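You operate a simulated robot arm through the tools that you are given. There is no shell and no other tool. Be economical: measure what you need, move in short steps, check, and stop when the job is done.

You run a simulated robot arm. Do the job below in one go: nothing can be reset, and whatever is moved stays where it is left.

## Task
Put one 35 g portion and one yolk in the LAB cup.
Fine: the cup stays on the slide, pulled out.
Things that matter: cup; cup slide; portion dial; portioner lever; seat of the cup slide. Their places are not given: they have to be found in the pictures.

It is judged by the outcome, as a careful person would: the job done as asked, and still so three seconds after it is handed in. It fails if anything else is knocked over, pushed out of place, dropped, spilled or broken.

## Robot
A 7-joint arm with a two-finger parallel gripper, fixed in place. Base frame: the origin is at the foot of the arm, x ahead of it, y to its left, z up; the work surface is at about z = 0. Units: mm, rad, N and s.
With the tool pointing down near the work surface it reaches from about 240 to 620 mm from the base axis. Its first joint turns from -1.152 to 1.152 rad. Payload 2.6 kg.
Tool frame: the origin (TCP) lies between the finger pads and is the grasp point; the fingertips stand 30 mm ahead of it; z points along the fingers, y is the line along which they close. The gripper opens to 94 mm. The fingers are 28 mm wide and 10 mm thick; the gripper's body (50 by 96 mm) begins 55 mm behind the TCP.
Orientation is told as [roll, pitch, yaw] about the base's x, y, z axes, in that order, counted from this pose: with the fingers straight down and closing along the base's y, the tool's x points along the base's -x, its y along +y and its z along -z.

## Interface
- The arm moves only by the tool drive_tool. Its argument "deltas" is one flat list of numbers, 7 for each row, row after row: the shift along the base's x, y, z in mm, then the turn, a rotation vector about the base's x, y, z in rad, then the gripper command, from -1 (fully open) to 1 (shut), values between in proportion. In form: [dx, dy, dz, ax, ay, az, fingers, dx, dy, dz, ax, ay, az, fingers, ...]. A call has 1 to 8 rows; each row is the pose to reach, as a shift and turn from the pose commanded when the call began. Rows are played at 5 a second. More than 50 mm and 0.15 rad between two rows, or a gripper value outside its range, and nothing of the call is played. A pose out of reach is approached as far as the arm can. The call stops where the force on the tool passes 70 N (or 10 N more than at its start, if that is more) or the arm is blocked; 0.2 s more then pass. The fingers move at their own pace (about 72 mm/s each) and stop on an object; they squeeze with about 26 N. The grip force told is the motor's: it shows also when the fingers shut on nothing. Time passes only in rows, and 0.2 s behind the last, so rows that repeat a pose let the fingers close. It gives the time, the measured TCP pose, the force on the tool (base axes), the opening and the grip force at its end, in the units of the frame above (readings bear some noise), with the torque about the TCP (base axes, N m) and any sound that the robot's microphone picked up.
- Cameras (640 x 400 px; columns grow to the right, rows downward): "scene" is fixed at [33.4, 433.2, 577]; the picture's right is [-0.80, -0.60, 0.00], its down [-0.26, 0.34, -0.90] and it looks along [0.54, -0.73, -0.43] (base axes); focal length 312 px, centre (320, 200). "wrist" rides on the gripper at [76, 14, -102] in the tool frame; the picture's right is [-0.18, 0.98, 0.00], its down [-0.75, -0.14, -0.64] and it looks along [-0.63, -0.12, 0.77] (tool axes); focal length 243 px, centre (320, 200).
- get_image(camera): a new picture of that camera. The clock stands still meanwhile.
- pixel_to_xyz(camera, pixels): there is no depth. For up to 12 entries [column, row, z] of the newest picture of that camera ("zoom" is the newest enlarged one), the place [x, y] in the base frame at which the ray of that pixel passes the height z, good to about 3 mm, but the place of the scene camera against the robot may be out by one fixed shift of up to 12 mm in any direction. The clock stands still meanwhile.
- zoom(camera, box): a new picture of the part [left, top, right, bottom] of that camera's present view, enlarged. The clock stands still meanwhile.
- job_done(): hands the job in; it is judged then, once.

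Go step by step. Measure first, check grasps and placings, and put right what went wrong. The budget is 80 turns and 38 pictures, counting those below and the enlarged ones. Unless the task says otherwise, let go and move clear before handing in, and close with one line.

The tools are called by a JSON object that holds its "method" and its "body". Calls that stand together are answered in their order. drive_tool: Moves the arm, as the interface text tells. Its arguments: {"type":"object","properties":{"deltas":{"type":"array","items":{"type":"number"}}},"required":["deltas"]} The other tools are called the same way: get_image (camera) takes a picture; pixel_to_xyz (camera, pixels) gives the place at which the rays of pixels pass given heights; zoom (camera, box) takes an enlarged picture of a part of a camera's view; job_done () hands the job in.

At the start:

```text
time_s: 0.0
ee_pos: [361.3, 24.0, 417.1]
tool_rot: [0.001, 0.001, -0.001]
wrist_force: [-0.3, 0.4, 0.3]
wrist_torque: [0.0, -0.01, 0.03]
width: 94.1
grasp_force: 0.1
```

scene: 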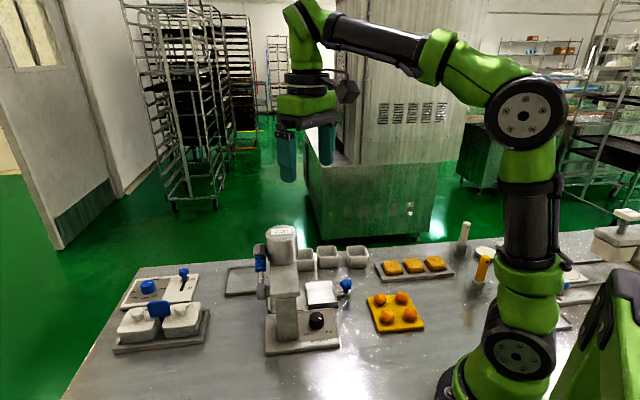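
wrist: 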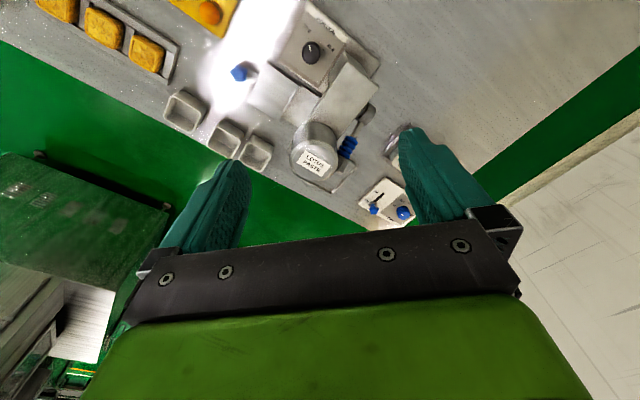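

The scene shows a lotus-paste portioner (about 290,290) with a dial, a lever with blue grip, cups, and yolks on a tray (395,310). I'll zoom in for labels.

{"method": "zoom", "body": {"camera": "scene", "box": [220, 215, 380, 365]}}

{"method": "zoom", "body": {"camera": "scene", "box": [340, 210, 500, 340]}}

{"method": "zoom", "body": {"camera": "scene", "box": [100, 240, 230, 360]}}

{"method": "zoom", "body": {"camera": "wrist", "box": [150, 0, 420, 220]}}

```text
2.67 times, centred on (300, 290) of scene
```

zoom: 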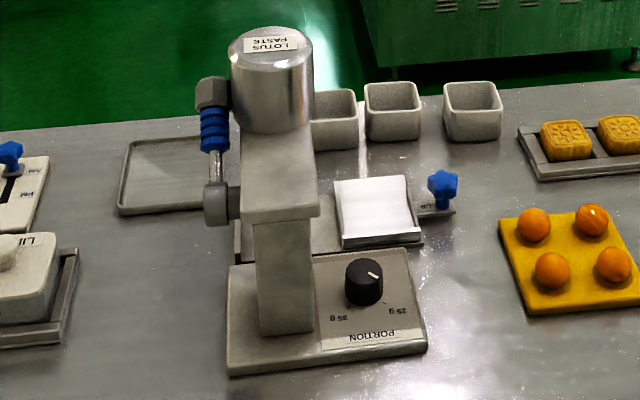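

```text
3.08 times, centred on (420, 275) of scene
```

zoom: 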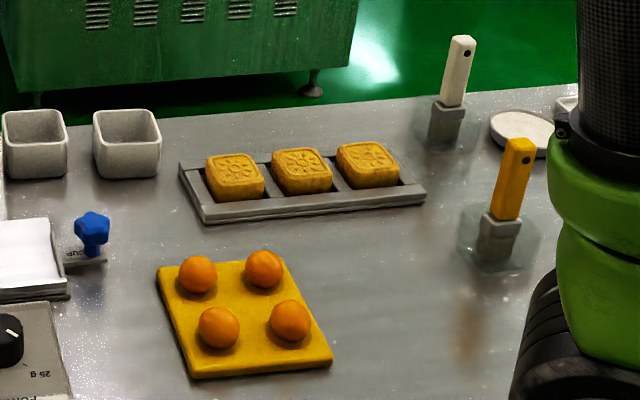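

```text
3.33 times, centred on (165, 300) of scene
```

zoom: 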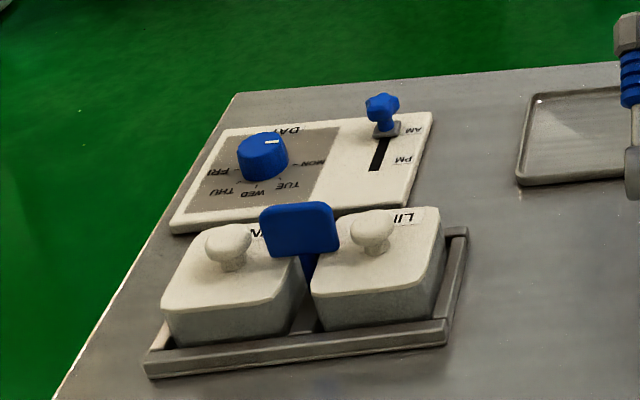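

```text
1.82 times, centred on (285, 110) of wrist
```

zoom: 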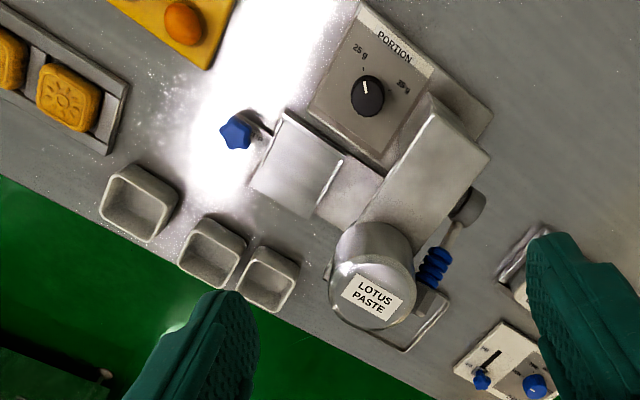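

No LAB label is visible yet; I'll measure the main objects at plausible heights, then look closer with the wrist camera.

{"method": "get_image", "body": {"camera": "scene"}}

{"method": "pixel_to_xyz", "body": {"camera": "scene", "pixels": [[310, 319, 40], [345, 286, 40], [320, 292, 20], [306, 267, 0], [328, 265, 0], [359, 266, 0], [262, 248, 160], [262, 268, 130], [284, 232, 220], [378, 300, 20], [401, 298, 20], [386, 317, 20]]}}

{"method": "pixel_to_xyz", "body": {"camera": "scene", "pixels": [[278, 355, 0], [340, 347, 0], [325, 308, 0], [304, 285, 25], [322, 284, 25], [304, 302, 25], [325, 299, 25], [262, 260, 120], [274, 294, 120], [410, 316, 20], [255, 294, 0], [287, 340, 20]]}}

```text
31 pictures are left
```

scene: 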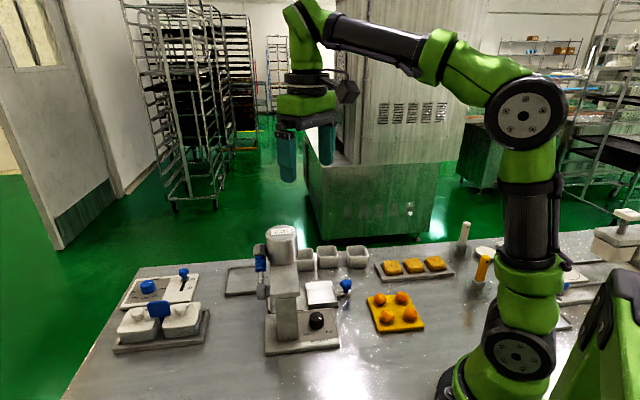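

```text
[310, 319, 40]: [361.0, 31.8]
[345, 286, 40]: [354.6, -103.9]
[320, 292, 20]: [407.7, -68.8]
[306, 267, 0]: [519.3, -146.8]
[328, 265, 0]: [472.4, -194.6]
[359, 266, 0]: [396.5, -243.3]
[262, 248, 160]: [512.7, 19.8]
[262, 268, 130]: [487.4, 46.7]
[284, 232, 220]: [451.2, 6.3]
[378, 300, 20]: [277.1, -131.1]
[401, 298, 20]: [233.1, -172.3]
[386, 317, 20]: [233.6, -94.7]
```

```text
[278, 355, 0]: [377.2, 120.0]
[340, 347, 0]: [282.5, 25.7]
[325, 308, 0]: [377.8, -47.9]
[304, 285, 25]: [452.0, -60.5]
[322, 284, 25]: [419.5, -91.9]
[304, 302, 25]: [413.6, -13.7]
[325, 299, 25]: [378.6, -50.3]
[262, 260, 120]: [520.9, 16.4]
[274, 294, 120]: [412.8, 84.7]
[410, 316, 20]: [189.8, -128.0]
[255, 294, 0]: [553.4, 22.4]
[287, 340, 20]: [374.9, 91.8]
```

Cups lie around (400..520, -150..-245). I'll move the wrist camera over for a closer view.

{"method": "drive_tool", "body": {"deltas": [-10, -40, -20, 0, 0, 0, -1, -20, -80, -40, 0, 0, 0, -1, -30, -120, -60, 0, 0, 0, -1, -40, -160, -80, 0, 0, 0, -1, -50, -190, -100, 0, 0, 0, -1]}}

{"method": "get_image", "body": {"camera": "wrist"}}

```text
time_s: 1.2
ee_pos: [308.4, -166.8, 315.8]
tool_rot: [-0.001, 0.0, 0.001]
wrist_force: [0.6, -0.6, -0.2]
wrist_torque: [0.02, 0.0, 0.0]
width: 93.9
grasp_force: 0.1
```

```text
30 pictures are left
```

wrist: 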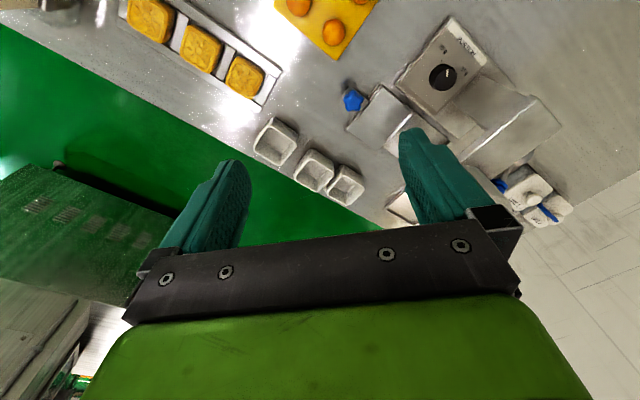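

Cups at (275,140), (315,170), (345,185); zoom for labels.

{"method": "zoom", "body": {"camera": "wrist", "box": [240, 70, 500, 230]}}

{"method": "pixel_to_xyz", "body": {"camera": "wrist", "pixels": [[276, 139, 35], [315, 167, 35], [346, 182, 35], [353, 100, 40], [354, 100, 20], [442, 77, 40], [332, 33, 25], [299, 5, 25], [362, 0, 25], [431, 128, 120], [325, 60, 10], [373, 5, 10]]}}

```text
2.46 times, centred on (370, 150) of wrist
```

zoom: 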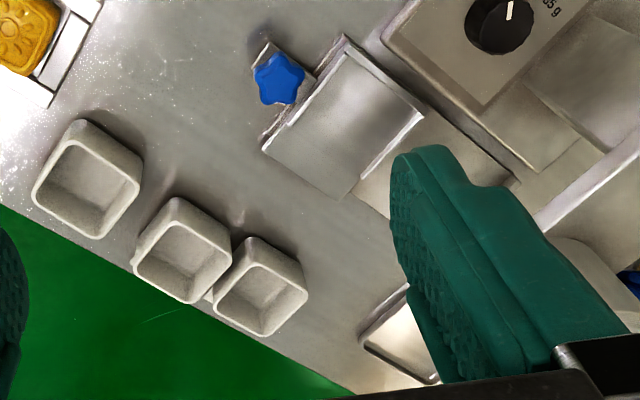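

```text
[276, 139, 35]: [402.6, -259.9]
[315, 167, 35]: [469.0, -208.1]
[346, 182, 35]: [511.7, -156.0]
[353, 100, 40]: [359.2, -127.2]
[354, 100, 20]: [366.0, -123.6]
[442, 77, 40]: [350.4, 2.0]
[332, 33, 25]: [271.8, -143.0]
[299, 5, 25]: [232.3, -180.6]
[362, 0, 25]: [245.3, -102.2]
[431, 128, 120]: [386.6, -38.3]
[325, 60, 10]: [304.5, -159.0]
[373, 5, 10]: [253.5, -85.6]
```

No labels on the faces seen so far; they may be on far faces. I'll turn the tool to look from the -y side.

{"method": "drive_tool", "body": {"deltas": [15, -10, 0, 0, 0, 0.14, -1, 30, -20, 0, 0, 0, 0.28, -1, 45, -30, 0, 0, 0, 0.42, -1, 60, -40, 0, 0, 0, 0.56, -1, 75, -50, 0, 0, 0, 0.7, -1, 90, -60, 0, 0, 0, 0.84, -1, 105, -70, 0, 0, 0, 0.98, -1, 120, -80, 0, 0, 0, 1.12, -1]}}

{"method": "drive_tool", "body": {"deltas": [10, -10, -15, 0, 0, 0.14, -1, 20, -20, -30, 0, 0, 0.28, -1, 30, -30, -45, 0, 0, 0.42, -1, 40, -40, -60, 0, 0, 0.56, -1, 50, -50, -75, 0, 0, 0.7, -1, 50, -50, -75, 0, 0, 0.84, -1]}}

{"method": "get_image", "body": {"camera": "wrist"}}

```text
time_s: 3.0
ee_pos: [430.8, -246.1, 317.0]
tool_rot: [-0.001, 0.001, 1.122]
wrist_force: [-0.9, -0.5, -0.8]
wrist_torque: [-0.01, 0.0, -0.02]
width: 94.1
grasp_force: 0.1
```

```text
time_s: 4.4
ee_pos: [475.6, -298.5, 239.4]
tool_rot: [0.012, -0.011, 1.915]
wrist_force: [-0.6, -0.8, 0.4]
wrist_torque: [0.06, 0.01, -0.01]
width: 94.2
grasp_force: 0.0
out of reach, approached as far as the arm can: row 6
```

```text
28 pictures are left
```

wrist: 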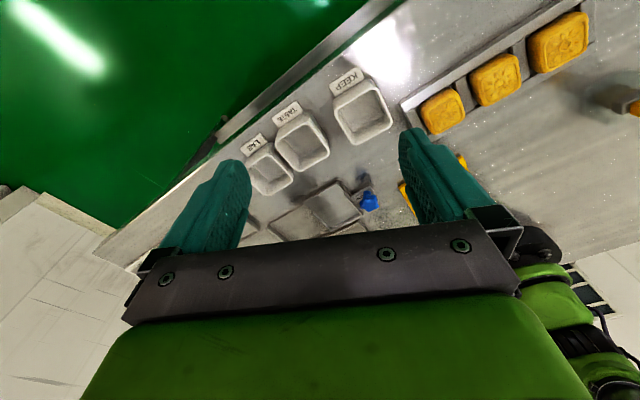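

Labels show: KEEP (345,80), TASTE (287,115), LAB (255,145). Zoom to confirm and measure.

{"method": "zoom", "body": {"camera": "wrist", "box": [220, 50, 420, 240]}}

{"method": "pixel_to_xyz", "body": {"camera": "wrist", "pixels": [[269, 169, 40], [302, 140, 40], [363, 109, 40], [370, 202, 50], [333, 205, 20], [369, 202, 30]]}}

```text
2.11 times, centred on (320, 145) of wrist
```

zoom: 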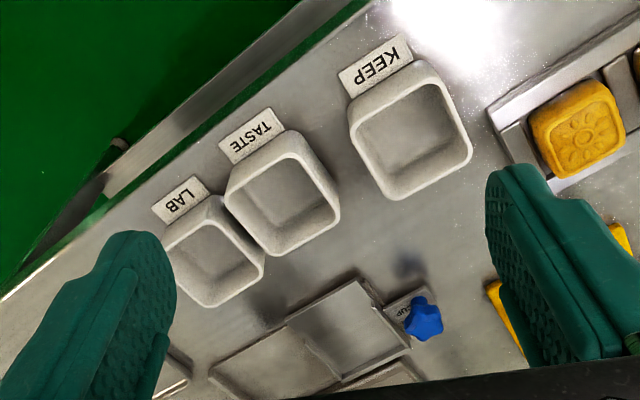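

```text
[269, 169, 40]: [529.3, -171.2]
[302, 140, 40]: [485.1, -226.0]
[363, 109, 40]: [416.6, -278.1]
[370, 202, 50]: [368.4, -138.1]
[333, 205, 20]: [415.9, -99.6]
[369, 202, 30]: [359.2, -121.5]
```

LAB is the cup at about (525,-160). Next I look closely at the dial and slide, turning the tool back.

{"method": "drive_tool", "body": {"deltas": [-10, 5, 10, 0, 0, -0.13, -1, -20, 10, 20, 0, 0, -0.26, -1, -35, 20, 30, 0, 0, -0.4, -1, -50, 30, 40, 0, 0, -0.54, -1, -65, 45, 50, 0, 0, -0.68, -1, -80, 60, 60, 0, 0, -0.82, -1, -95, 75, 65, 0, 0, -0.96, -1, -110, 90, 65, 0, 0, -1.1, -1]}}

{"method": "drive_tool", "body": {"deltas": [-10, 30, 0, 0, 0, -0.13, -1, -20, 60, 0, 0, 0, -0.26, -1, -30, 90, -5, 0, 0, -0.4, -1, -40, 120, -10, 0, 0, -0.53, -1, -50, 150, -20, 0, 0, -0.67, -1, -60, 175, -30, 0, 0, -0.81, -1, -65, 200, -40, 0, 0, -0.85, -1]}}

{"method": "get_image", "body": {"camera": "wrist"}}

```text
time_s: 6.2
ee_pos: [368.0, -205.5, 305.5]
tool_rot: [0.001, -0.002, 0.858]
wrist_force: [-0.1, -0.5, 0.1]
wrist_torque: [0.01, -0.01, 0.0]
width: 94.2
grasp_force: 0.0
```

```text
time_s: 7.8
ee_pos: [303.3, -5.1, 266.0]
tool_rot: [0.0, 0.0, 0.006]
wrist_force: [0.3, 0.0, -0.4]
wrist_torque: [-0.02, -0.03, 0.01]
width: 94.0
grasp_force: 0.1
```

```text
26 pictures are left
```

wrist: 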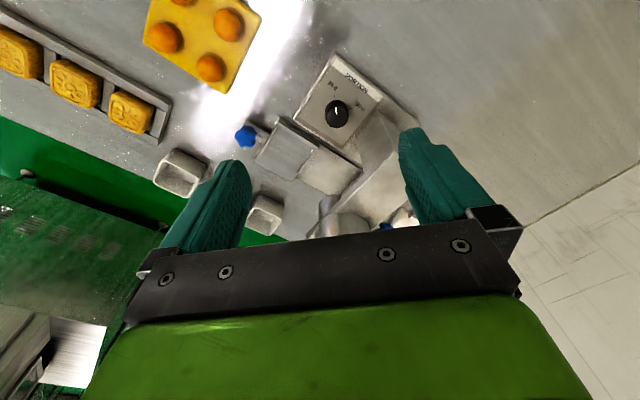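

{"method": "zoom", "body": {"camera": "wrist", "box": [230, 50, 430, 210]}}

{"method": "pixel_to_xyz", "body": {"camera": "wrist", "pixels": [[337, 112, 40], [337, 112, 30], [336, 54, 10], [294, 117, 10], [380, 92, 10], [245, 137, 33], [290, 115, 15], [252, 161, 15], [318, 149, 15], [286, 180, 15], [299, 190, 15], [335, 190, 15]]}}

```text
2.50 times, centred on (330, 130) of wrist
```

zoom: 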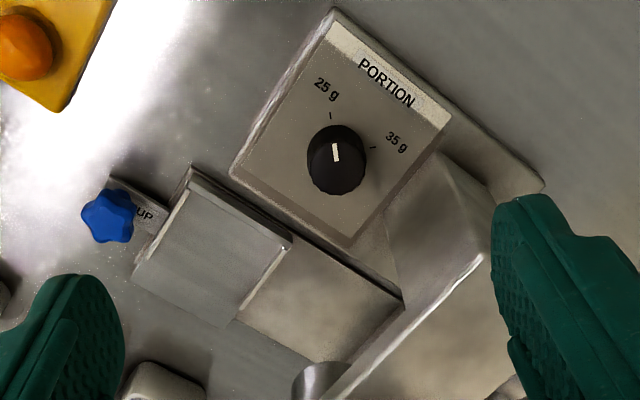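

```text
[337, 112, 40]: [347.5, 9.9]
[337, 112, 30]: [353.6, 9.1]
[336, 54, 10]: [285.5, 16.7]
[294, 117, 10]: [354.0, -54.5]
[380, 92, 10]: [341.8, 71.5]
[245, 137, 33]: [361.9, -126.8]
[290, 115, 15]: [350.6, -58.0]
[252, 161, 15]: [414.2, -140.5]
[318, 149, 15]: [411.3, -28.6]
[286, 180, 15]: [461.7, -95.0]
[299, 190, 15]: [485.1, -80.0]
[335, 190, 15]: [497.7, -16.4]
```

The dial pointer stands at 25 g; 35 g is a turn clockwise in the image. Getting accurate spots from this enlarged view.

{"method": "pixel_to_xyz", "body": {"camera": "zoom", "pixels": [[331, 115, 14], [373, 147, 14], [336, 152, 35], [337, 177, 14], [108, 216, 35], [192, 168, 20], [290, 242, 20], [240, 320, 20], [134, 265, 20], [402, 302, 14], [335, 160, 35], [334, 143, 35]]}}

{"method": "zoom", "body": {"camera": "scene", "box": [250, 260, 370, 335]}}

```text
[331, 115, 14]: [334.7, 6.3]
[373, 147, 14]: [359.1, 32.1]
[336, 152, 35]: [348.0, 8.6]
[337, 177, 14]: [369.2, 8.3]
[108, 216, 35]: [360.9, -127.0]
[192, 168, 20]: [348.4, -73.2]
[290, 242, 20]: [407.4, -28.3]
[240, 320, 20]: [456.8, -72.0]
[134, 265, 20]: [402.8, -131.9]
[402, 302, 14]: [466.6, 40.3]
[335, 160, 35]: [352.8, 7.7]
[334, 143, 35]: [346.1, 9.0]
```

```text
5.33 times, centred on (310, 298) of scene
```

zoom: 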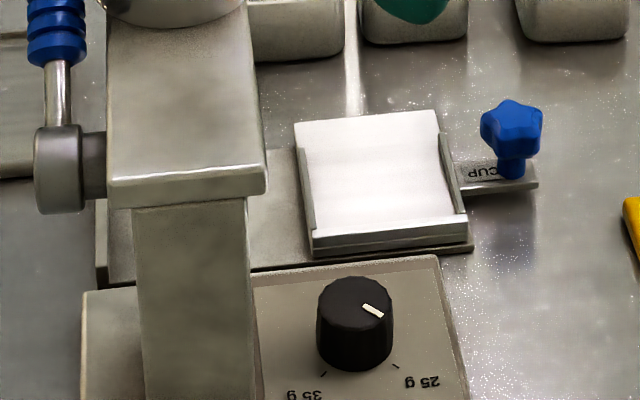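

The dial knob is at about (358,8), top z≈35, with 25 g pointing −x and 35 g pointing +y, so it needs about −90° of turn. The machine's arm overhangs close by, so I'll lean the gripper away from it and do two strokes.

{"method": "drive_tool", "body": {"deltas": [4, 2, 0, 0, 0, 0.1418, -0.5, 8, 3, 0, 0, 0, 0.2835, 0, 12, 5, 0, 0, 0, 0.4253, 0.106, 16, 6, 0, 0, 0, 0.567, 0.106, 20, 8, 0, 0, 0, 0.7088, 0.106, 24, 9, 0, 0, 0, 0.8505, 0.106, 27, 10, 0, 0, 0, 0.9923, 0.106, 30, 10, 0, 0, 0, 1.134, 0.106]}}

{"method": "drive_tool", "body": {"deltas": [8, 0, -30, 0.091, -0.042, 0, 0.106, 16, 1, -60, 0.181, -0.085, 0, 0.106, 25, 2.6, -100, 0.272, -0.127, 0, 0.106, 25, 2.6, -130, 0.272, -0.127, 0, 0.106]}}

{"method": "get_image", "body": {"camera": "scene"}}

{"method": "get_image", "body": {"camera": "wrist"}}

```text
time_s: 9.6
ee_pos: [332.5, 5.0, 263.2]
tool_rot: [-0.001, 0.0, 1.148]
wrist_force: [-0.4, 0.1, -0.4]
wrist_torque: [-0.01, 0.03, -0.02]
width: 42.0
grasp_force: 0.1
```

```text
time_s: 10.6
ee_pos: [357.4, 6.3, 134.0]
tool_rot: [-0.006, -0.3, 1.145]
wrist_force: [-0.6, -0.4, -0.5]
wrist_torque: [-0.01, 0.02, 0.0]
width: 41.6
grasp_force: 0.0
```

```text
23 pictures are left
```

scene: 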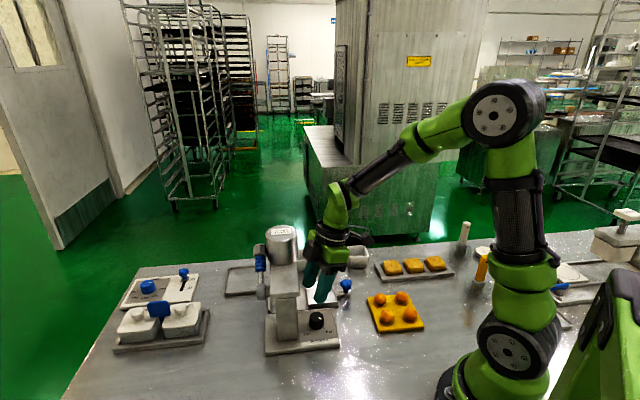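

```text
22 pictures are left
```

wrist: 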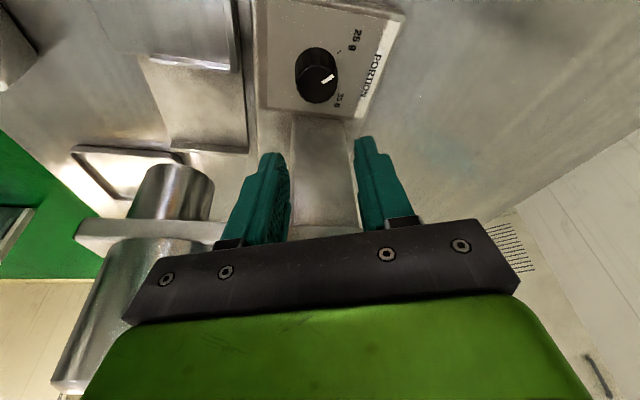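

Fingers hover above the panel; knob at (317,75) here. Measure it from this nearer view before descending.

{"method": "zoom", "body": {"camera": "wrist", "box": [240, 0, 420, 150]}}

{"method": "pixel_to_xyz", "body": {"camera": "wrist", "pixels": [[320, 80, 35], [315, 68, 14], [340, 50, 14], [338, 97, 14], [361, 117, 14], [292, 115, 14], [296, 115, 14]]}}

```text
2.67 times, centred on (330, 75) of wrist
```

zoom: 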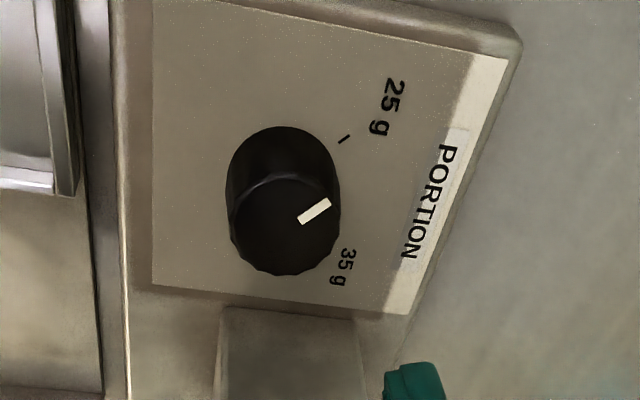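

```text
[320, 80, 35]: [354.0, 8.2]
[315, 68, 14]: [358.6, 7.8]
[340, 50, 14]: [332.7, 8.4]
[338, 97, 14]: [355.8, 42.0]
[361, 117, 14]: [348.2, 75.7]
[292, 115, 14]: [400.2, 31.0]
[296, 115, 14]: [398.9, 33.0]
```

{"method": "pixel_to_xyz", "body": {"camera": "zoom", "pixels": [[286, 224, 35], [286, 224, 30], [283, 180, 14], [229, 215, 35], [341, 210, 35], [345, 138, 14], [350, 262, 14], [225, 308, 14], [355, 318, 14]]}}

```text
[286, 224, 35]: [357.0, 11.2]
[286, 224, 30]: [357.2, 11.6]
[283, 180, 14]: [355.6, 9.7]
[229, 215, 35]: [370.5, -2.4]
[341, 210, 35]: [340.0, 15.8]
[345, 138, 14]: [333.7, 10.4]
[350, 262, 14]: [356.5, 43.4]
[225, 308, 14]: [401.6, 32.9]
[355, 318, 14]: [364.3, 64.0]
```

Knob centre ≈(356.5,10), about 35 mm wide. Open to 50 mm, descend over it.

{"method": "drive_tool", "body": {"deltas": [-1, 3.7, -10, 0, 0, 0, -0.06, -1, 3.7, -40, 0, 0, 0, -0.06, -1, 3.7, -65, 0, 0, 0, -0.06, -1, 3.7, -82, 0, 0, 0, -0.06, -1, 3.7, -82, 0, 0, 0, -0.06]}}

{"method": "get_image", "body": {"camera": "wrist"}}

```text
time_s: 11.8
ee_pos: [355.3, 9.9, 51.2]
tool_rot: [-0.003, -0.3, 1.142]
wrist_force: [0.0, 0.6, -0.7]
wrist_torque: [0.0, 0.03, 0.06]
width: 49.7
grasp_force: 0.0
```

```text
20 pictures are left
```

wrist: 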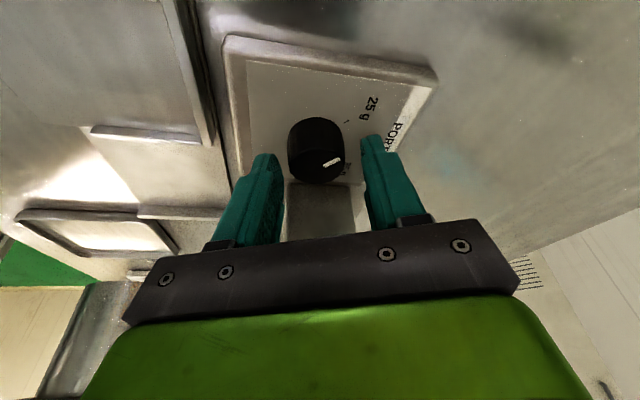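

Knob sits between the fingertips. Close and check grip width.

{"method": "drive_tool", "body": {"deltas": [0, 0, 0, 0, 0, 0, 0.5, 0, 0, 0, 0, 0, 0, 1, 0, 0, 0, 0, 0, 0, 1]}}

```text
time_s: 12.6
ee_pos: [356.4, 8.3, 51.2]
tool_rot: [-0.005, -0.3, 1.145]
wrist_force: [10.3, -1.3, -12.8]
wrist_torque: [-0.01, -0.32, -0.02]
width: 32.1
grasp_force: 45.6
```

Gripped at 32 mm. Turn −0.79 rad.

{"method": "drive_tool", "body": {"deltas": [0, 0, 0, 0, 0, -0.11, 1, 0, 0, 0, 0, 0, -0.22, 1, 0, 0, 0, 0, 0, -0.33, 1, 0, 0, 0, 0, 0, -0.45, 1, 0, 0, 0, 0, 0, -0.56, 1, 0, 0, 0, 0, 0, -0.67, 1, 0, 0, 0, 0, 0, -0.785, 1]}}

{"method": "get_image", "body": {"camera": "wrist"}}

```text
time_s: 14.2
ee_pos: [357.0, 8.9, 52.0]
tool_rot: [-0.007, -0.303, 0.357]
wrist_force: [20.5, -8.2, -20.4]
wrist_torque: [-0.41, 0.01, 0.01]
width: 32.1
grasp_force: 45.4
```

```text
19 pictures are left
```

wrist: 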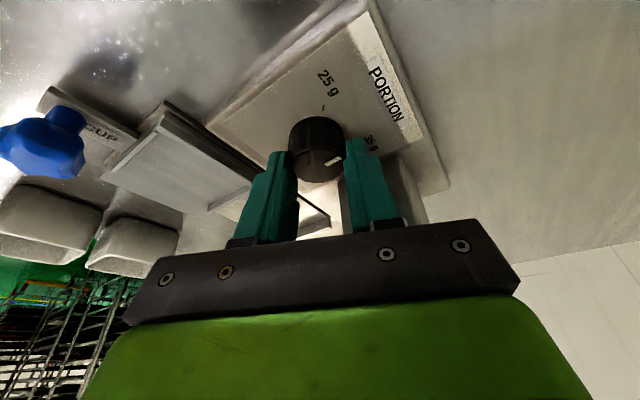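

It turned with the tool. Release, turn back, regrip, second stroke.

{"method": "drive_tool", "body": {"deltas": [0, 0, 0, 0, 0, 0, -0.06, 0, 0, 0, 0, 0, 0.11, -0.06, 0, 0, 0, 0, 0, 0.22, -0.06, 0, 0, 0, 0, 0, 0.33, -0.06, 0, 0, 0, 0, 0, 0.45, -0.06, 0, 0, 0, 0, 0, 0.57, -0.06, 0, 0, 0, 0, 0, 0.68, -0.06, 0, 0, 0, 0, 0, 0.785, -0.06]}}

{"method": "drive_tool", "body": {"deltas": [0, 0, 0, 0, 0, 0, 1, 0, 0, 0, 0, 0, 0, 1, 0, 0, 0, 0, 0, 0, 1]}}

{"method": "drive_tool", "body": {"deltas": [0, 0, 0, 0, 0, -0.11, 1, 0, 0, 0, 0, 0, -0.22, 1, 0, 0, 0, 0, 0, -0.33, 1, 0, 0, 0, 0, 0, -0.45, 1, 0, 0, 0, 0, 0, -0.56, 1, 0, 0, 0, 0, 0, -0.67, 1, 0, 0, 0, 0, 0, -0.76, 1]}}

{"method": "zoom", "body": {"camera": "wrist", "box": [230, 40, 430, 210]}}

```text
time_s: 16.0
ee_pos: [355.8, 9.8, 52.6]
tool_rot: [-0.003, -0.302, 1.144]
wrist_force: [0.1, 0.5, -0.3]
wrist_torque: [0.0, 0.02, -0.01]
width: 49.6
grasp_force: 0.1
```

```text
time_s: 16.8
ee_pos: [357.8, 9.8, 53.7]
tool_rot: [-0.005, -0.3, 1.145]
wrist_force: [8.6, -1.2, -6.3]
wrist_torque: [0.07, -0.31, 0.0]
width: 31.9
grasp_force: 44.8
```

```text
time_s: 18.4
ee_pos: [356.9, 8.8, 52.4]
tool_rot: [-0.007, -0.302, 0.385]
wrist_force: [13.8, -12.2, -1.1]
wrist_torque: [-0.54, -0.38, 0.55]
width: 31.9
grasp_force: 44.8
```

```text
2.35 times, centred on (330, 125) of wrist
```

zoom: 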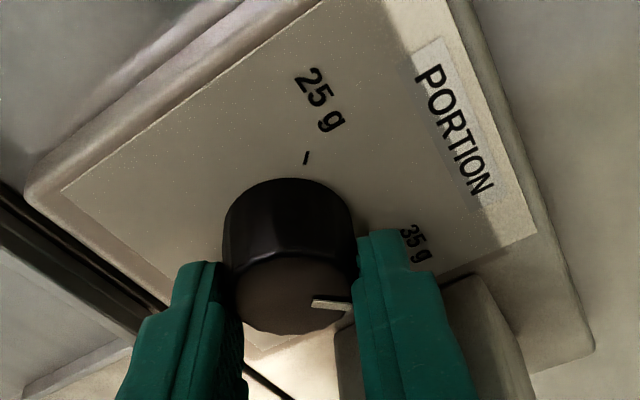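

A turning torque of 0.55 N·m suggests the end stop at 35 g. Release, rise, and check the dial.

{"method": "drive_tool", "body": {"deltas": [0, 0, 0, 0, 0, 0, -0.06, 0, 0, 0, 0, 0, 0, -0.06, 0, 0, 40, 0, 0, 0, -0.06, -10, -10, 80, 0, 0, 0, -0.06, -20, -20, 120, 0, 0, 0, -0.06]}}

{"method": "zoom", "body": {"camera": "wrist", "box": [200, 0, 440, 170]}}

```text
time_s: 19.6
ee_pos: [334.2, -10.0, 172.9]
tool_rot: [-0.003, -0.3, 0.385]
wrist_force: [-0.2, 0.8, 0.0]
wrist_torque: [0.0, -0.02, 0.02]
width: 49.6
grasp_force: 0.0
```

```text
2.35 times, centred on (320, 85) of wrist
```

zoom: 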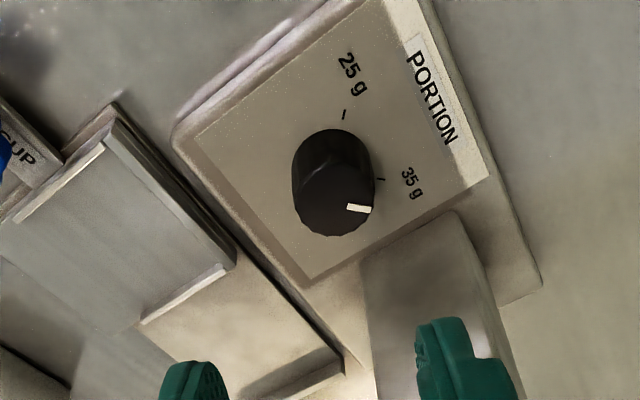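

{"method": "pixel_to_xyz", "body": {"camera": "zoom", "pixels": [[349, 207, 35], [370, 210, 35], [333, 204, 35], [344, 114, 14], [381, 179, 14], [333, 165, 14], [294, 190, 35], [375, 195, 35], [334, 236, 35]]}}

```text
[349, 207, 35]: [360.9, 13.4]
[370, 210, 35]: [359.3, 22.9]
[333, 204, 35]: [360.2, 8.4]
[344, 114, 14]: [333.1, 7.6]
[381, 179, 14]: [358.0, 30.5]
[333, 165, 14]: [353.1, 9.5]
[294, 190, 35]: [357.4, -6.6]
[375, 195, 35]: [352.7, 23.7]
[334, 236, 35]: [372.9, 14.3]
```

Pointer looks near the 35 g tick; zoom further to compare the tick line and pointer directions.

{"method": "zoom", "body": {"camera": "wrist", "box": [295, 35, 365, 95]}}

```text
6.67 times, centred on (330, 65) of wrist
```

zoom: 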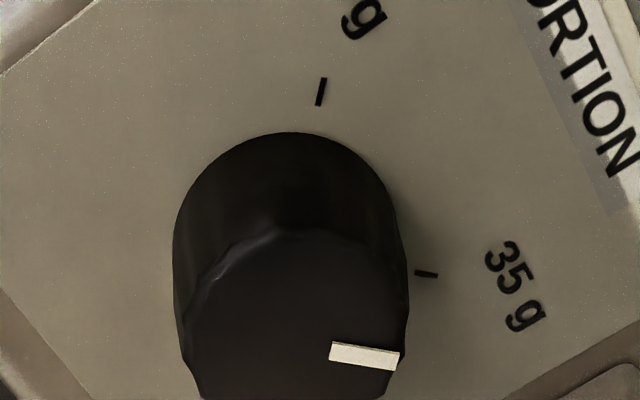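

Pointer and the 35 g tick are parallel: the dial is at 35 g. Next, untilt, rise, and look closely at the LAB cup.

{"method": "drive_tool", "body": {"deltas": [-5, -20, 30, -0.038, 0.093, 0, -1, -10, -40, 60, -0.075, 0.186, 0, -1, -10, -60, 90, -0.113, 0.278, 0, -1]}}

{"method": "drive_tool", "body": {"deltas": [20, -20, 0, 0, 0, 0.148, -1, 40, -40, 0, 0, 0, 0.296, -1, 60, -60, 0, 0, 0, 0.444, -1, 80, -80, 0, 0, 0, 0.592, -1, 100, -100, -10, 0, 0, 0.74, -1, 120, -120, -25, 0, 0, 0.888, -1, 140, -140, -40, 0, 0, 1.036, -1, 155, -160, -60, 0, 0, 1.18, -1]}}

{"method": "get_image", "body": {"camera": "wrist"}}

```text
time_s: 20.4
ee_pos: [325.8, -69.4, 263.1]
tool_rot: [-0.002, 0.003, 0.382]
wrist_force: [0.2, -0.1, -0.6]
wrist_torque: [0.02, -0.03, 0.02]
width: 94.2
grasp_force: 0.0
```

```text
time_s: 22.2
ee_pos: [479.7, -229.3, 201.9]
tool_rot: [-0.004, 0.0, 1.567]
wrist_force: [1.0, 0.9, -0.2]
wrist_torque: [-0.02, 0.02, 0.01]
width: 93.8
grasp_force: 0.1
```

```text
15 pictures are left
```

wrist: 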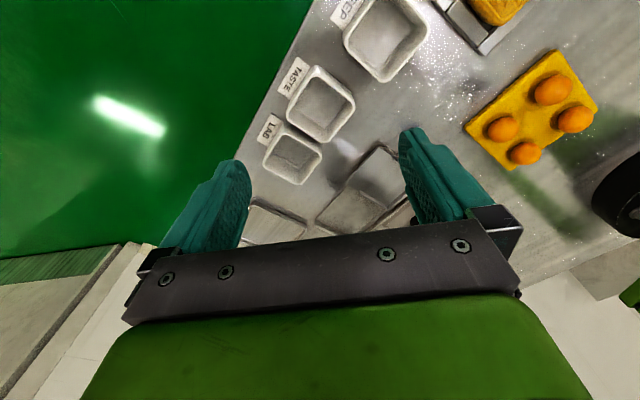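

{"method": "zoom", "body": {"camera": "wrist", "box": [240, 50, 400, 210]}}

```text
2.50 times, centred on (320, 130) of wrist
```

zoom: 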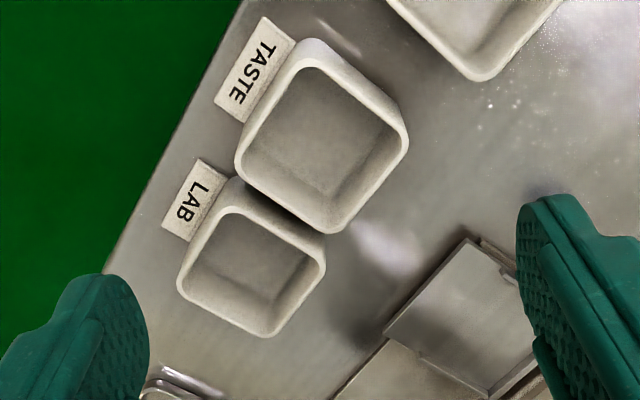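

{"method": "pixel_to_xyz", "body": {"camera": "zoom", "pixels": [[180, 290, 35], [218, 212, 35], [325, 262, 35], [270, 336, 35], [252, 273, 35], [200, 248, 35], [300, 300, 35], [252, 273, 45], [237, 155, 35], [335, 232, 35], [235, 178, 0], [195, 200, 0]]}}

{"method": "pixel_to_xyz", "body": {"camera": "zoom", "pixels": [[385, 330, 20], [468, 238, 20], [548, 295, 20], [490, 398, 20], [268, 250, 0], [225, 230, 0], [165, 232, 0], [330, 240, 0]]}}

```text
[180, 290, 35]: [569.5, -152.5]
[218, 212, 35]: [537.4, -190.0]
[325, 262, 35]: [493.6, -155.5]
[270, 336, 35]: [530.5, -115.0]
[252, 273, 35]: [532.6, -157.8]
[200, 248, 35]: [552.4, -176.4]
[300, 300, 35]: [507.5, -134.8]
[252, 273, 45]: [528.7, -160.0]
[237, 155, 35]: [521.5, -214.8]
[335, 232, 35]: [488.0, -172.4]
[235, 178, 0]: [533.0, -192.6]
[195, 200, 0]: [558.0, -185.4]
```

```text
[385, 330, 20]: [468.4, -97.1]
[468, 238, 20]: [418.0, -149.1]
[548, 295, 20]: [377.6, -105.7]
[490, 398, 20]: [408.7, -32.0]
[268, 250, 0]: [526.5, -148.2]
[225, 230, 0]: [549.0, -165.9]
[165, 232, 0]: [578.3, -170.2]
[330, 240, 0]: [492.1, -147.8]
```

LAB cup centre ≈(531,-158), sides at about 47°. Move above it with yaw 0.82 and check.

{"method": "drive_tool", "body": {"deltas": [10, 14, -5, 0, 0, -0.125, -1, 20, 28, -10, 0, 0, -0.25, -1, 30, 42, -30, 0, 0, -0.375, -1, 40, 56, -50, 0, 0, -0.5, -1, 51, 71, -70, 0, 0, -0.625, -1, 51, 71, -92, 0, 0, -0.747, -1]}}

{"method": "get_image", "body": {"camera": "wrist"}}

```text
time_s: 23.6
ee_pos: [531.6, -159.1, 110.1]
tool_rot: [-0.003, -0.001, 0.814]
wrist_force: [-0.7, 0.1, -0.1]
wrist_torque: [0.0, 0.02, 0.0]
width: 94.0
grasp_force: 0.1
```

```text
13 pictures are left
```

wrist: 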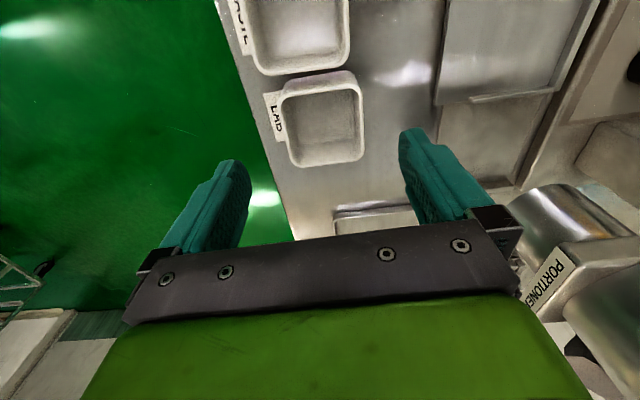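

{"method": "pixel_to_xyz", "body": {"camera": "wrist", "pixels": [[282, 92, 27], [357, 74, 27], [363, 158, 27], [293, 166, 27], [323, 122, 27], [330, 158, 0], [440, 103, 5], [551, 92, 5], [600, 0, 5], [287, 128, 27], [360, 116, 27]]}}

```text
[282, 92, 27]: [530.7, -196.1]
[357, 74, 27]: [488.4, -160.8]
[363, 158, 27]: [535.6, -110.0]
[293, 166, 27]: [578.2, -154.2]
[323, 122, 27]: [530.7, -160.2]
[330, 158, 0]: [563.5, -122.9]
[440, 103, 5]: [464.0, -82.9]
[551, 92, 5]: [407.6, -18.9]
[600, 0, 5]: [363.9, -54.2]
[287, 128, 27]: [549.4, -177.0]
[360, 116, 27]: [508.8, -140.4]
```

Cup centred between fingers. Descend and grip.

{"method": "drive_tool", "body": {"deltas": [0.5, 2, -25, 0, 0, 0, -1, 0.5, 2, -50, 0, 0, 0, -1, 0.5, 2, -65, 0, 0, 0, -1, 0.5, 2, -73, 0, 0, 0, -1]}}

{"method": "drive_tool", "body": {"deltas": [0, 0, 0, 0, 0, 0, -0.2, 0, 0, 0, 0, 0, 0, 0.3, 0, 0, 0, 0, 0, 0, 0.6, 0, 0, 0, 0, 0, 0, 0.6]}}

```text
time_s: 24.6
ee_pos: [532.8, -157.9, 38.7]
tool_rot: [-0.004, 0.001, 0.816]
wrist_force: [0.7, 0.6, -0.1]
wrist_torque: [0.01, -0.06, 0.01]
width: 94.0
grasp_force: 0.0
```

```text
time_s: 25.6
ee_pos: [533.8, -157.3, 38.0]
tool_rot: [-0.003, -0.002, 0.816]
wrist_force: [0.1, 1.4, 0.2]
wrist_torque: [0.02, 0.0, 0.0]
width: 64.0
grasp_force: 25.6
```

Gripped at 64 mm width. Lift and look.

{"method": "drive_tool", "body": {"deltas": [0, 0, 10, 0, 0, 0, 0.6, 0, 0, 30, 0, 0, 0, 0.6, 0, 0, 60, 0, 0, 0, 0.6]}}

{"method": "get_image", "body": {"camera": "wrist"}}

```text
time_s: 26.4
ee_pos: [533.1, -158.4, 98.8]
tool_rot: [-0.002, 0.0, 0.817]
wrist_force: [0.2, 0.0, -0.8]
wrist_torque: [0.0, 0.03, 0.02]
width: 63.7
grasp_force: 26.3
```

```text
12 pictures are left
```

wrist: 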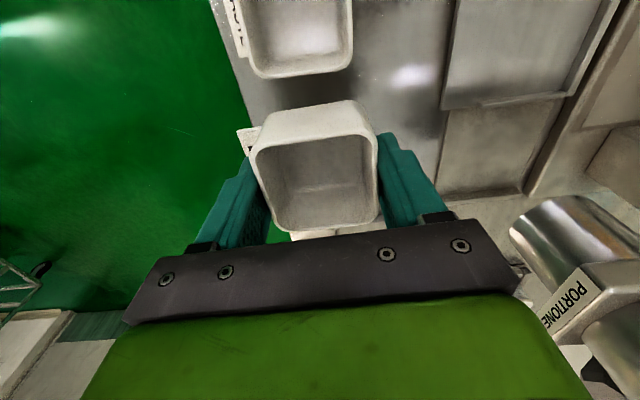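

The cup is held (tag included). Measure the rim in the hand and the seat from this view.

{"method": "pixel_to_xyz", "body": {"camera": "wrist", "pixels": [[252, 150, 99], [375, 130, 99], [378, 222, 99], [283, 232, 99], [252, 150, 85], [375, 130, 85], [378, 222, 85], [283, 232, 85], [443, 108, 8], [565, 94, 8], [525, 192, 8], [438, 196, 8]]}}

{"method": "zoom", "body": {"camera": "scene", "box": [260, 200, 400, 310]}}

```text
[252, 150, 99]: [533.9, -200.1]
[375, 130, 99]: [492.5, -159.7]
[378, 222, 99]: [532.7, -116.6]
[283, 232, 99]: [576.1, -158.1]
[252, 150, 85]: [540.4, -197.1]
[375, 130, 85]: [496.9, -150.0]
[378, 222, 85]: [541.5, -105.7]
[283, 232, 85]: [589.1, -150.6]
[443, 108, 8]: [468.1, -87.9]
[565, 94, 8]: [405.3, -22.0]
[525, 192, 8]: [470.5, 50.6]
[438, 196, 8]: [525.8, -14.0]
```

```text
3.64 times, centred on (330, 255) of scene
```

zoom: 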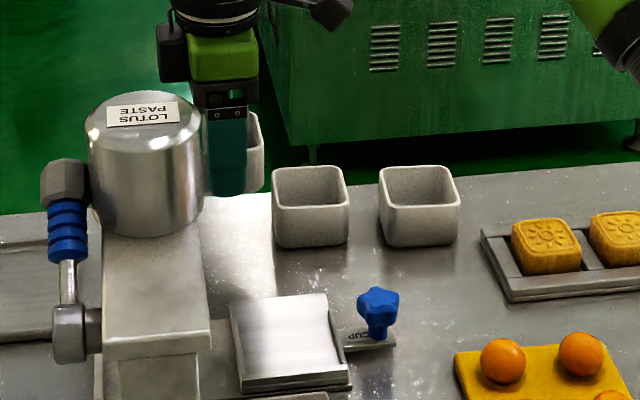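

The cup (~62 mm square, ~37 high) is centred in the grip. Carry it to above the seat at about (410,-80) and check alignment.

{"method": "drive_tool", "body": {"deltas": [-20, 5, 5, 0, 0, 0, 0.6, -45, 20, 5, 0, 0, 0, 0.6, -75, 40, 5, 0, 0, 0, 0.6, -105, 62, 0, 0, 0, 0, 0.6, -123, 78, -10, 0, 0, 0, 0.6, -123, 78, -27, 0, 0, 0, 0.6]}}

{"method": "zoom", "body": {"camera": "scene", "box": [260, 220, 380, 310]}}

{"method": "get_image", "body": {"camera": "wrist"}}

```text
time_s: 27.8
ee_pos: [408.1, -79.9, 70.4]
tool_rot: [-0.004, 0.001, 0.818]
wrist_force: [0.2, 0.5, -0.7]
wrist_torque: [-0.01, 0.02, -0.02]
width: 63.7
grasp_force: 25.8
```

```text
4.44 times, centred on (320, 265) of scene
```

zoom: 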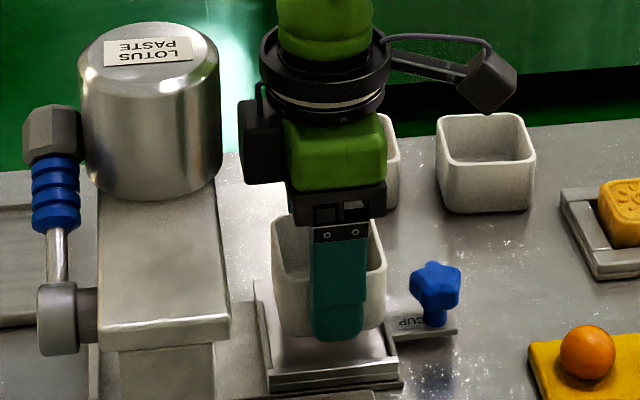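

```text
9 pictures are left
```

wrist: 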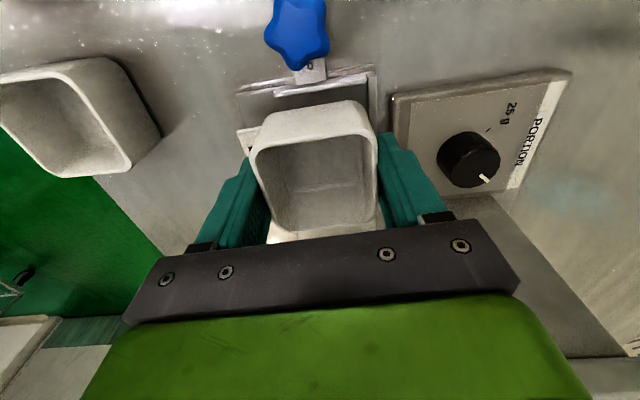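

Alignment along the slide looks right (≈9 px margin each side). Check the across direction using the seat's knob-side corners.

{"method": "pixel_to_xyz", "body": {"camera": "wrist", "pixels": [[238, 97, 5], [377, 68, 8], [273, 93, 14], [369, 76, 14], [300, 30, 33], [380, 130, 8], [307, 84, 10]]}}

{"method": "zoom", "body": {"camera": "wrist", "box": [220, 40, 420, 180]}}

```text
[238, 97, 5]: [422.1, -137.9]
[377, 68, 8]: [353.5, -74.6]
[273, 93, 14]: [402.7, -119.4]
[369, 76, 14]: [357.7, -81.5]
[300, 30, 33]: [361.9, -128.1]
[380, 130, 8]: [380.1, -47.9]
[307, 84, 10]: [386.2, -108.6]
```

```text
2.86 times, centred on (320, 110) of wrist
```

zoom: 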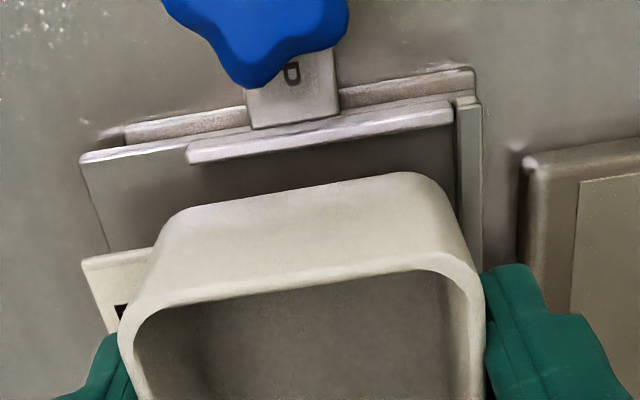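

The rail on the knob side spans 59 mm just like the cup; I'm within a few mm. Descend in small steps.

{"method": "drive_tool", "body": {"deltas": [0, 1.4, -10, 0, 0, 0, 0.6, 0, 1.4, -15, 0, 0, 0, 0.6, 0, 1.4, -20, 0, 0, 0, 0.6]}}

{"method": "drive_tool", "body": {"deltas": [0, 0, -1, 0, 0, 0, 0.6, 0, 0, -2, 0, 0, 0, 0.6, 0, 0, -3, 0, 0, 0, 0.6]}}

```text
time_s: 28.6
ee_pos: [410.0, -77.6, 49.8]
tool_rot: [-0.001, 0.001, 0.816]
wrist_force: [0.8, 1.0, -1.3]
wrist_torque: [-0.01, 0.02, 0.0]
width: 63.9
grasp_force: 26.3
```

```text
time_s: 29.4
ee_pos: [411.1, -77.1, 51.1]
tool_rot: [-0.007, -0.004, 0.816]
wrist_force: [-8.1, 4.9, 37.9]
wrist_torque: [0.35, 0.87, -0.17]
width: 63.5
grasp_force: 26.2
```

Contact came early with the load offset toward the front/knob side, so something touches a rail. Lift 5, shift a few mm away, retry.

{"method": "drive_tool", "body": {"deltas": [0, 0, 6, 0, 0, 0, 0.6, 3, -1, 6, 0, 0, 0, 0.6, 3, -1, 3, 0, 0, 0, 0.6, 3, -1, 1, 0, 0, 0, 0.6, 3, -1, -1, 0, 0, 0, 0.6]}}

```text
time_s: 30.6
ee_pos: [415.0, -78.1, 49.3]
tool_rot: [-0.007, -0.005, 0.817]
wrist_force: [-10.2, 6.7, 46.0]
wrist_torque: [0.73, 1.27, 0.03]
width: 63.8
grasp_force: 26.5
```

{"method": "zoom", "body": {"camera": "scene", "box": [285, 250, 365, 310]}}

```text
6.67 times, centred on (325, 280) of scene
```

zoom: 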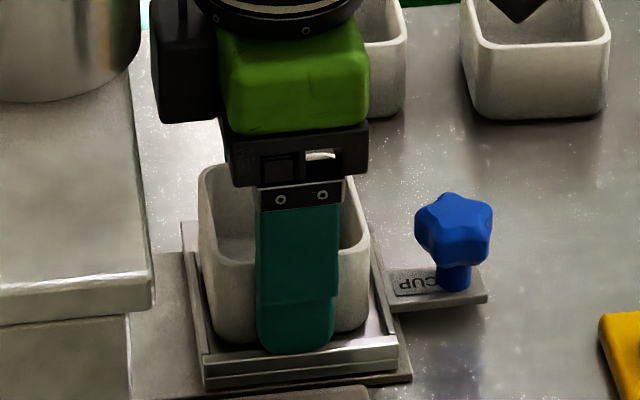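

The cup stands between the side rails with the front fingertip just over the front lip. Raise 2 mm, release, and retreat up.

{"method": "drive_tool", "body": {"deltas": [0, 0, 3, 0, 0, 0, 0.6, 0, 0, 3, 0, 0, 0, 0.2, 0, 0, 3, 0, 0, 0, -0.6, 0, 0, 3, 0, 0, 0, -0.6, 0, 0, 30, 0, 0, 0, -0.7, 0, 0, 70, 0, 0, 0, -0.7]}}

{"method": "get_image", "body": {"camera": "wrist"}}

```text
time_s: 32.0
ee_pos: [412.6, -78.2, 115.3]
tool_rot: [-0.002, 0.003, 0.817]
wrist_force: [0.1, -1.0, 0.2]
wrist_torque: [-0.03, -0.04, 0.03]
width: 80.0
grasp_force: 0.0
```

```text
6 pictures are left
```

wrist: 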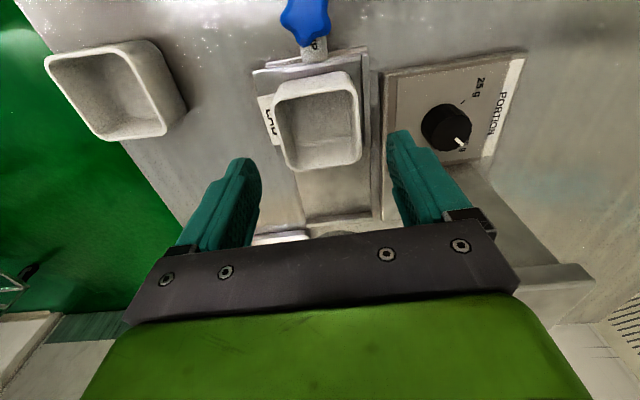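

Cup with LAB tag stands in the seat (320,120). Next grip the star knob, leaning the gripper away from the machine; measure the knob again.

{"method": "pixel_to_xyz", "body": {"camera": "wrist", "pixels": [[304, 20, 36], [304, 20, 30], [275, 95, 48], [357, 75, 48], [360, 160, 48], [285, 170, 48], [325, 215, 8], [305, 212, 8]]}}

{"method": "drive_tool", "body": {"deltas": [-12, -12, 20, 0.073, -0.068, 0, -0.4, -25, -25, 20, 0.146, -0.137, 0, -0.3, -40, -38, 10, 0.219, -0.205, 0, -0.3, -54.6, -51.8, 0, 0.292, -0.274, 0, -0.3, -54.6, -51.8, -35, 0.292, -0.274, 0, -0.3]}}

```text
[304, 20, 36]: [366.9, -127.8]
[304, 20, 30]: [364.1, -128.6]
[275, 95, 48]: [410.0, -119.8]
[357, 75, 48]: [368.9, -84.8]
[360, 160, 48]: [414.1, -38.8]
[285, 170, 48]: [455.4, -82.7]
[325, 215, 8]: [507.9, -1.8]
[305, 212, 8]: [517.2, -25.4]
```

```text
time_s: 33.2
ee_pos: [358.2, -129.0, 80.9]
tool_rot: [-0.002, -0.401, 0.818]
wrist_force: [-0.3, 0.3, 0.2]
wrist_torque: [0.01, 0.01, -0.02]
width: 61.1
grasp_force: 0.1
```

{"method": "drive_tool", "body": {"deltas": [2, -1.5, -20, 0, 0, 0, -0.3, 2, -1.5, -38, 0, 0, 0, -0.3, 2, -1.5, -38, 0, 0, 0, 0.3, 2, -1.5, -38, 0, 0, 0, 1, 2, -1.5, -38, 0, 0, 0, 1]}}

```text
time_s: 34.4
ee_pos: [359.2, -129.0, 41.7]
tool_rot: [0.005, -0.401, 0.815]
wrist_force: [-19.2, 19.6, 9.7]
wrist_torque: [0.17, -0.42, 0.37]
width: 32.4
grasp_force: 44.3
```

Knob gripped (32 mm). Relieve the side load and push the slide in along 45°.

{"method": "drive_tool", "body": {"deltas": [-1.5, 1.5, 0, 0, 0, 0, 1, 4, 7, 0, 0, 0, 0, 1, 11, 14, 0, 0, 0, 0, 1, 18, 21, 0, 0, 0, 0, 1, 25, 28, 0, 0, 0, 0, 1, 32, 35, 0, 0, 0, 0, 1, 39, 42, 0, 0, 0, 0, 1, 46, 49, 0, 0, 0, 0, 1]}}

```text
time_s: 36.2
ee_pos: [405.7, -83.9, 42.6]
tool_rot: [-0.002, -0.398, 0.817]
wrist_force: [-6.1, 5.3, -15.5]
wrist_torque: [0.45, -0.4, 0.08]
width: 32.1
grasp_force: 45.4
```

Moved ~65 mm freely. Continue to the stop.

{"method": "drive_tool", "body": {"deltas": [4, 4, 0, 0, 0, 0, 1, 8, 8, 0, 0, 0, 0, 1, 12, 12, 0, 0, 0, 0, 1, 16, 16, 0, 0, 0, 0, 1, 20, 20, 0, 0, 0, 0, 1, 24, 24, 0, 0, 0, 0, 1]}}

```text
time_s: 37.6
ee_pos: [427.3, -60.7, 42.5]
tool_rot: [0.003, -0.394, 0.808]
wrist_force: [-41.7, -13.8, 11.1]
wrist_torque: [-0.39, 0.19, -0.28]
width: 28.7
grasp_force: 45.0
```

Stop reached (≈95 mm travel, 39 N). Release the knob, rise, and check slide and lever in the scene view.

{"method": "drive_tool", "body": {"deltas": [-2, -2, 0, 0, 0, 0, -0.3, -2, -2, 0, 0, 0, 0, -0.3, -4, -4, 40, 0, 0, 0, -0.3, -4, -4, 80, 0, 0, 0, 0, -4, -4, 120, -0.1, 0.094, 0, 0.5, -4, -4, 165, -0.2, 0.188, 0, 1, -4, -4, 210, -0.292, 0.274, 0, 1]}}

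{"method": "zoom", "body": {"camera": "scene", "box": [230, 210, 370, 320]}}

```text
time_s: 39.2
ee_pos: [426.4, -61.9, 255.4]
tool_rot: [-0.003, 0.003, 0.816]
wrist_force: [0.1, -0.6, -0.3]
wrist_torque: [0.01, 0.02, 0.03]
width: 0.0
grasp_force: 26.4
```

```text
3.64 times, centred on (300, 265) of scene
```

zoom: 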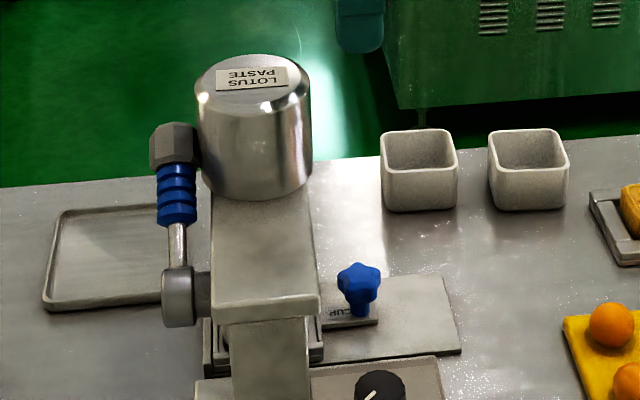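

Slide is in, cup under the nozzle. Now move over to the lever (grip ≈(483,49,145)), leaning away from the hopper with fingers shut.

{"method": "drive_tool", "body": {"deltas": [0, 0, 40, 0, 0, 0, 1, 15, 30, 45, -0.05, 0.05, 0, 1, 35, 65, 45, -0.12, 0.11, 0, 1, 50, 95, 45, -0.19, 0.18, 0, 1, 61, 124, 45, -0.255, 0.239, 0, 1, 61, 124, 0, -0.255, 0.239, 0, 1, 61, 124, -45, -0.255, 0.239, 0, 1]}}

{"method": "zoom", "body": {"camera": "scene", "box": [200, 170, 360, 320]}}

```text
time_s: 40.8
ee_pos: [486.1, 60.5, 207.3]
tool_rot: [-0.004, 0.348, 0.817]
wrist_force: [-0.6, -0.1, 0.0]
wrist_torque: [0.0, 0.01, 0.01]
width: 0.1
grasp_force: 26.1
```

```text
2.67 times, centred on (280, 245) of scene
```

zoom: 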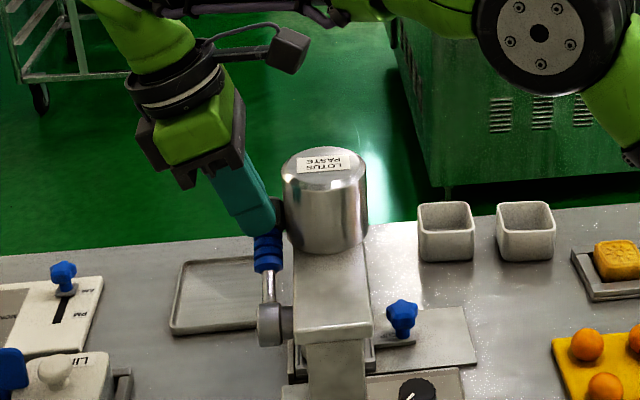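

Fingertips are just above the grip, ~8 mm too far out. Shift and press down gradually.

{"method": "drive_tool", "body": {"deltas": [-5.5, -6, 0, 0, 0, 0, 1, -5.5, -6, -10, 0, 0, 0, 1, -5.5, -6, -20, 0, 0, 0, 1, -4.5, -7, -28, 0, 0, 0, 1, -3, -8.5, -36, 0, 0, 0, 1, -1, -10.5, -44, 0, 0, 0, 1]}}

```text
time_s: 42.2
ee_pos: [486.4, 51.1, 165.2]
tool_rot: [-0.005, 0.348, 0.819]
wrist_force: [6.8, 2.7, 5.4]
wrist_torque: [0.06, -0.26, 0.05]
width: 0.1
grasp_force: 26.2
```

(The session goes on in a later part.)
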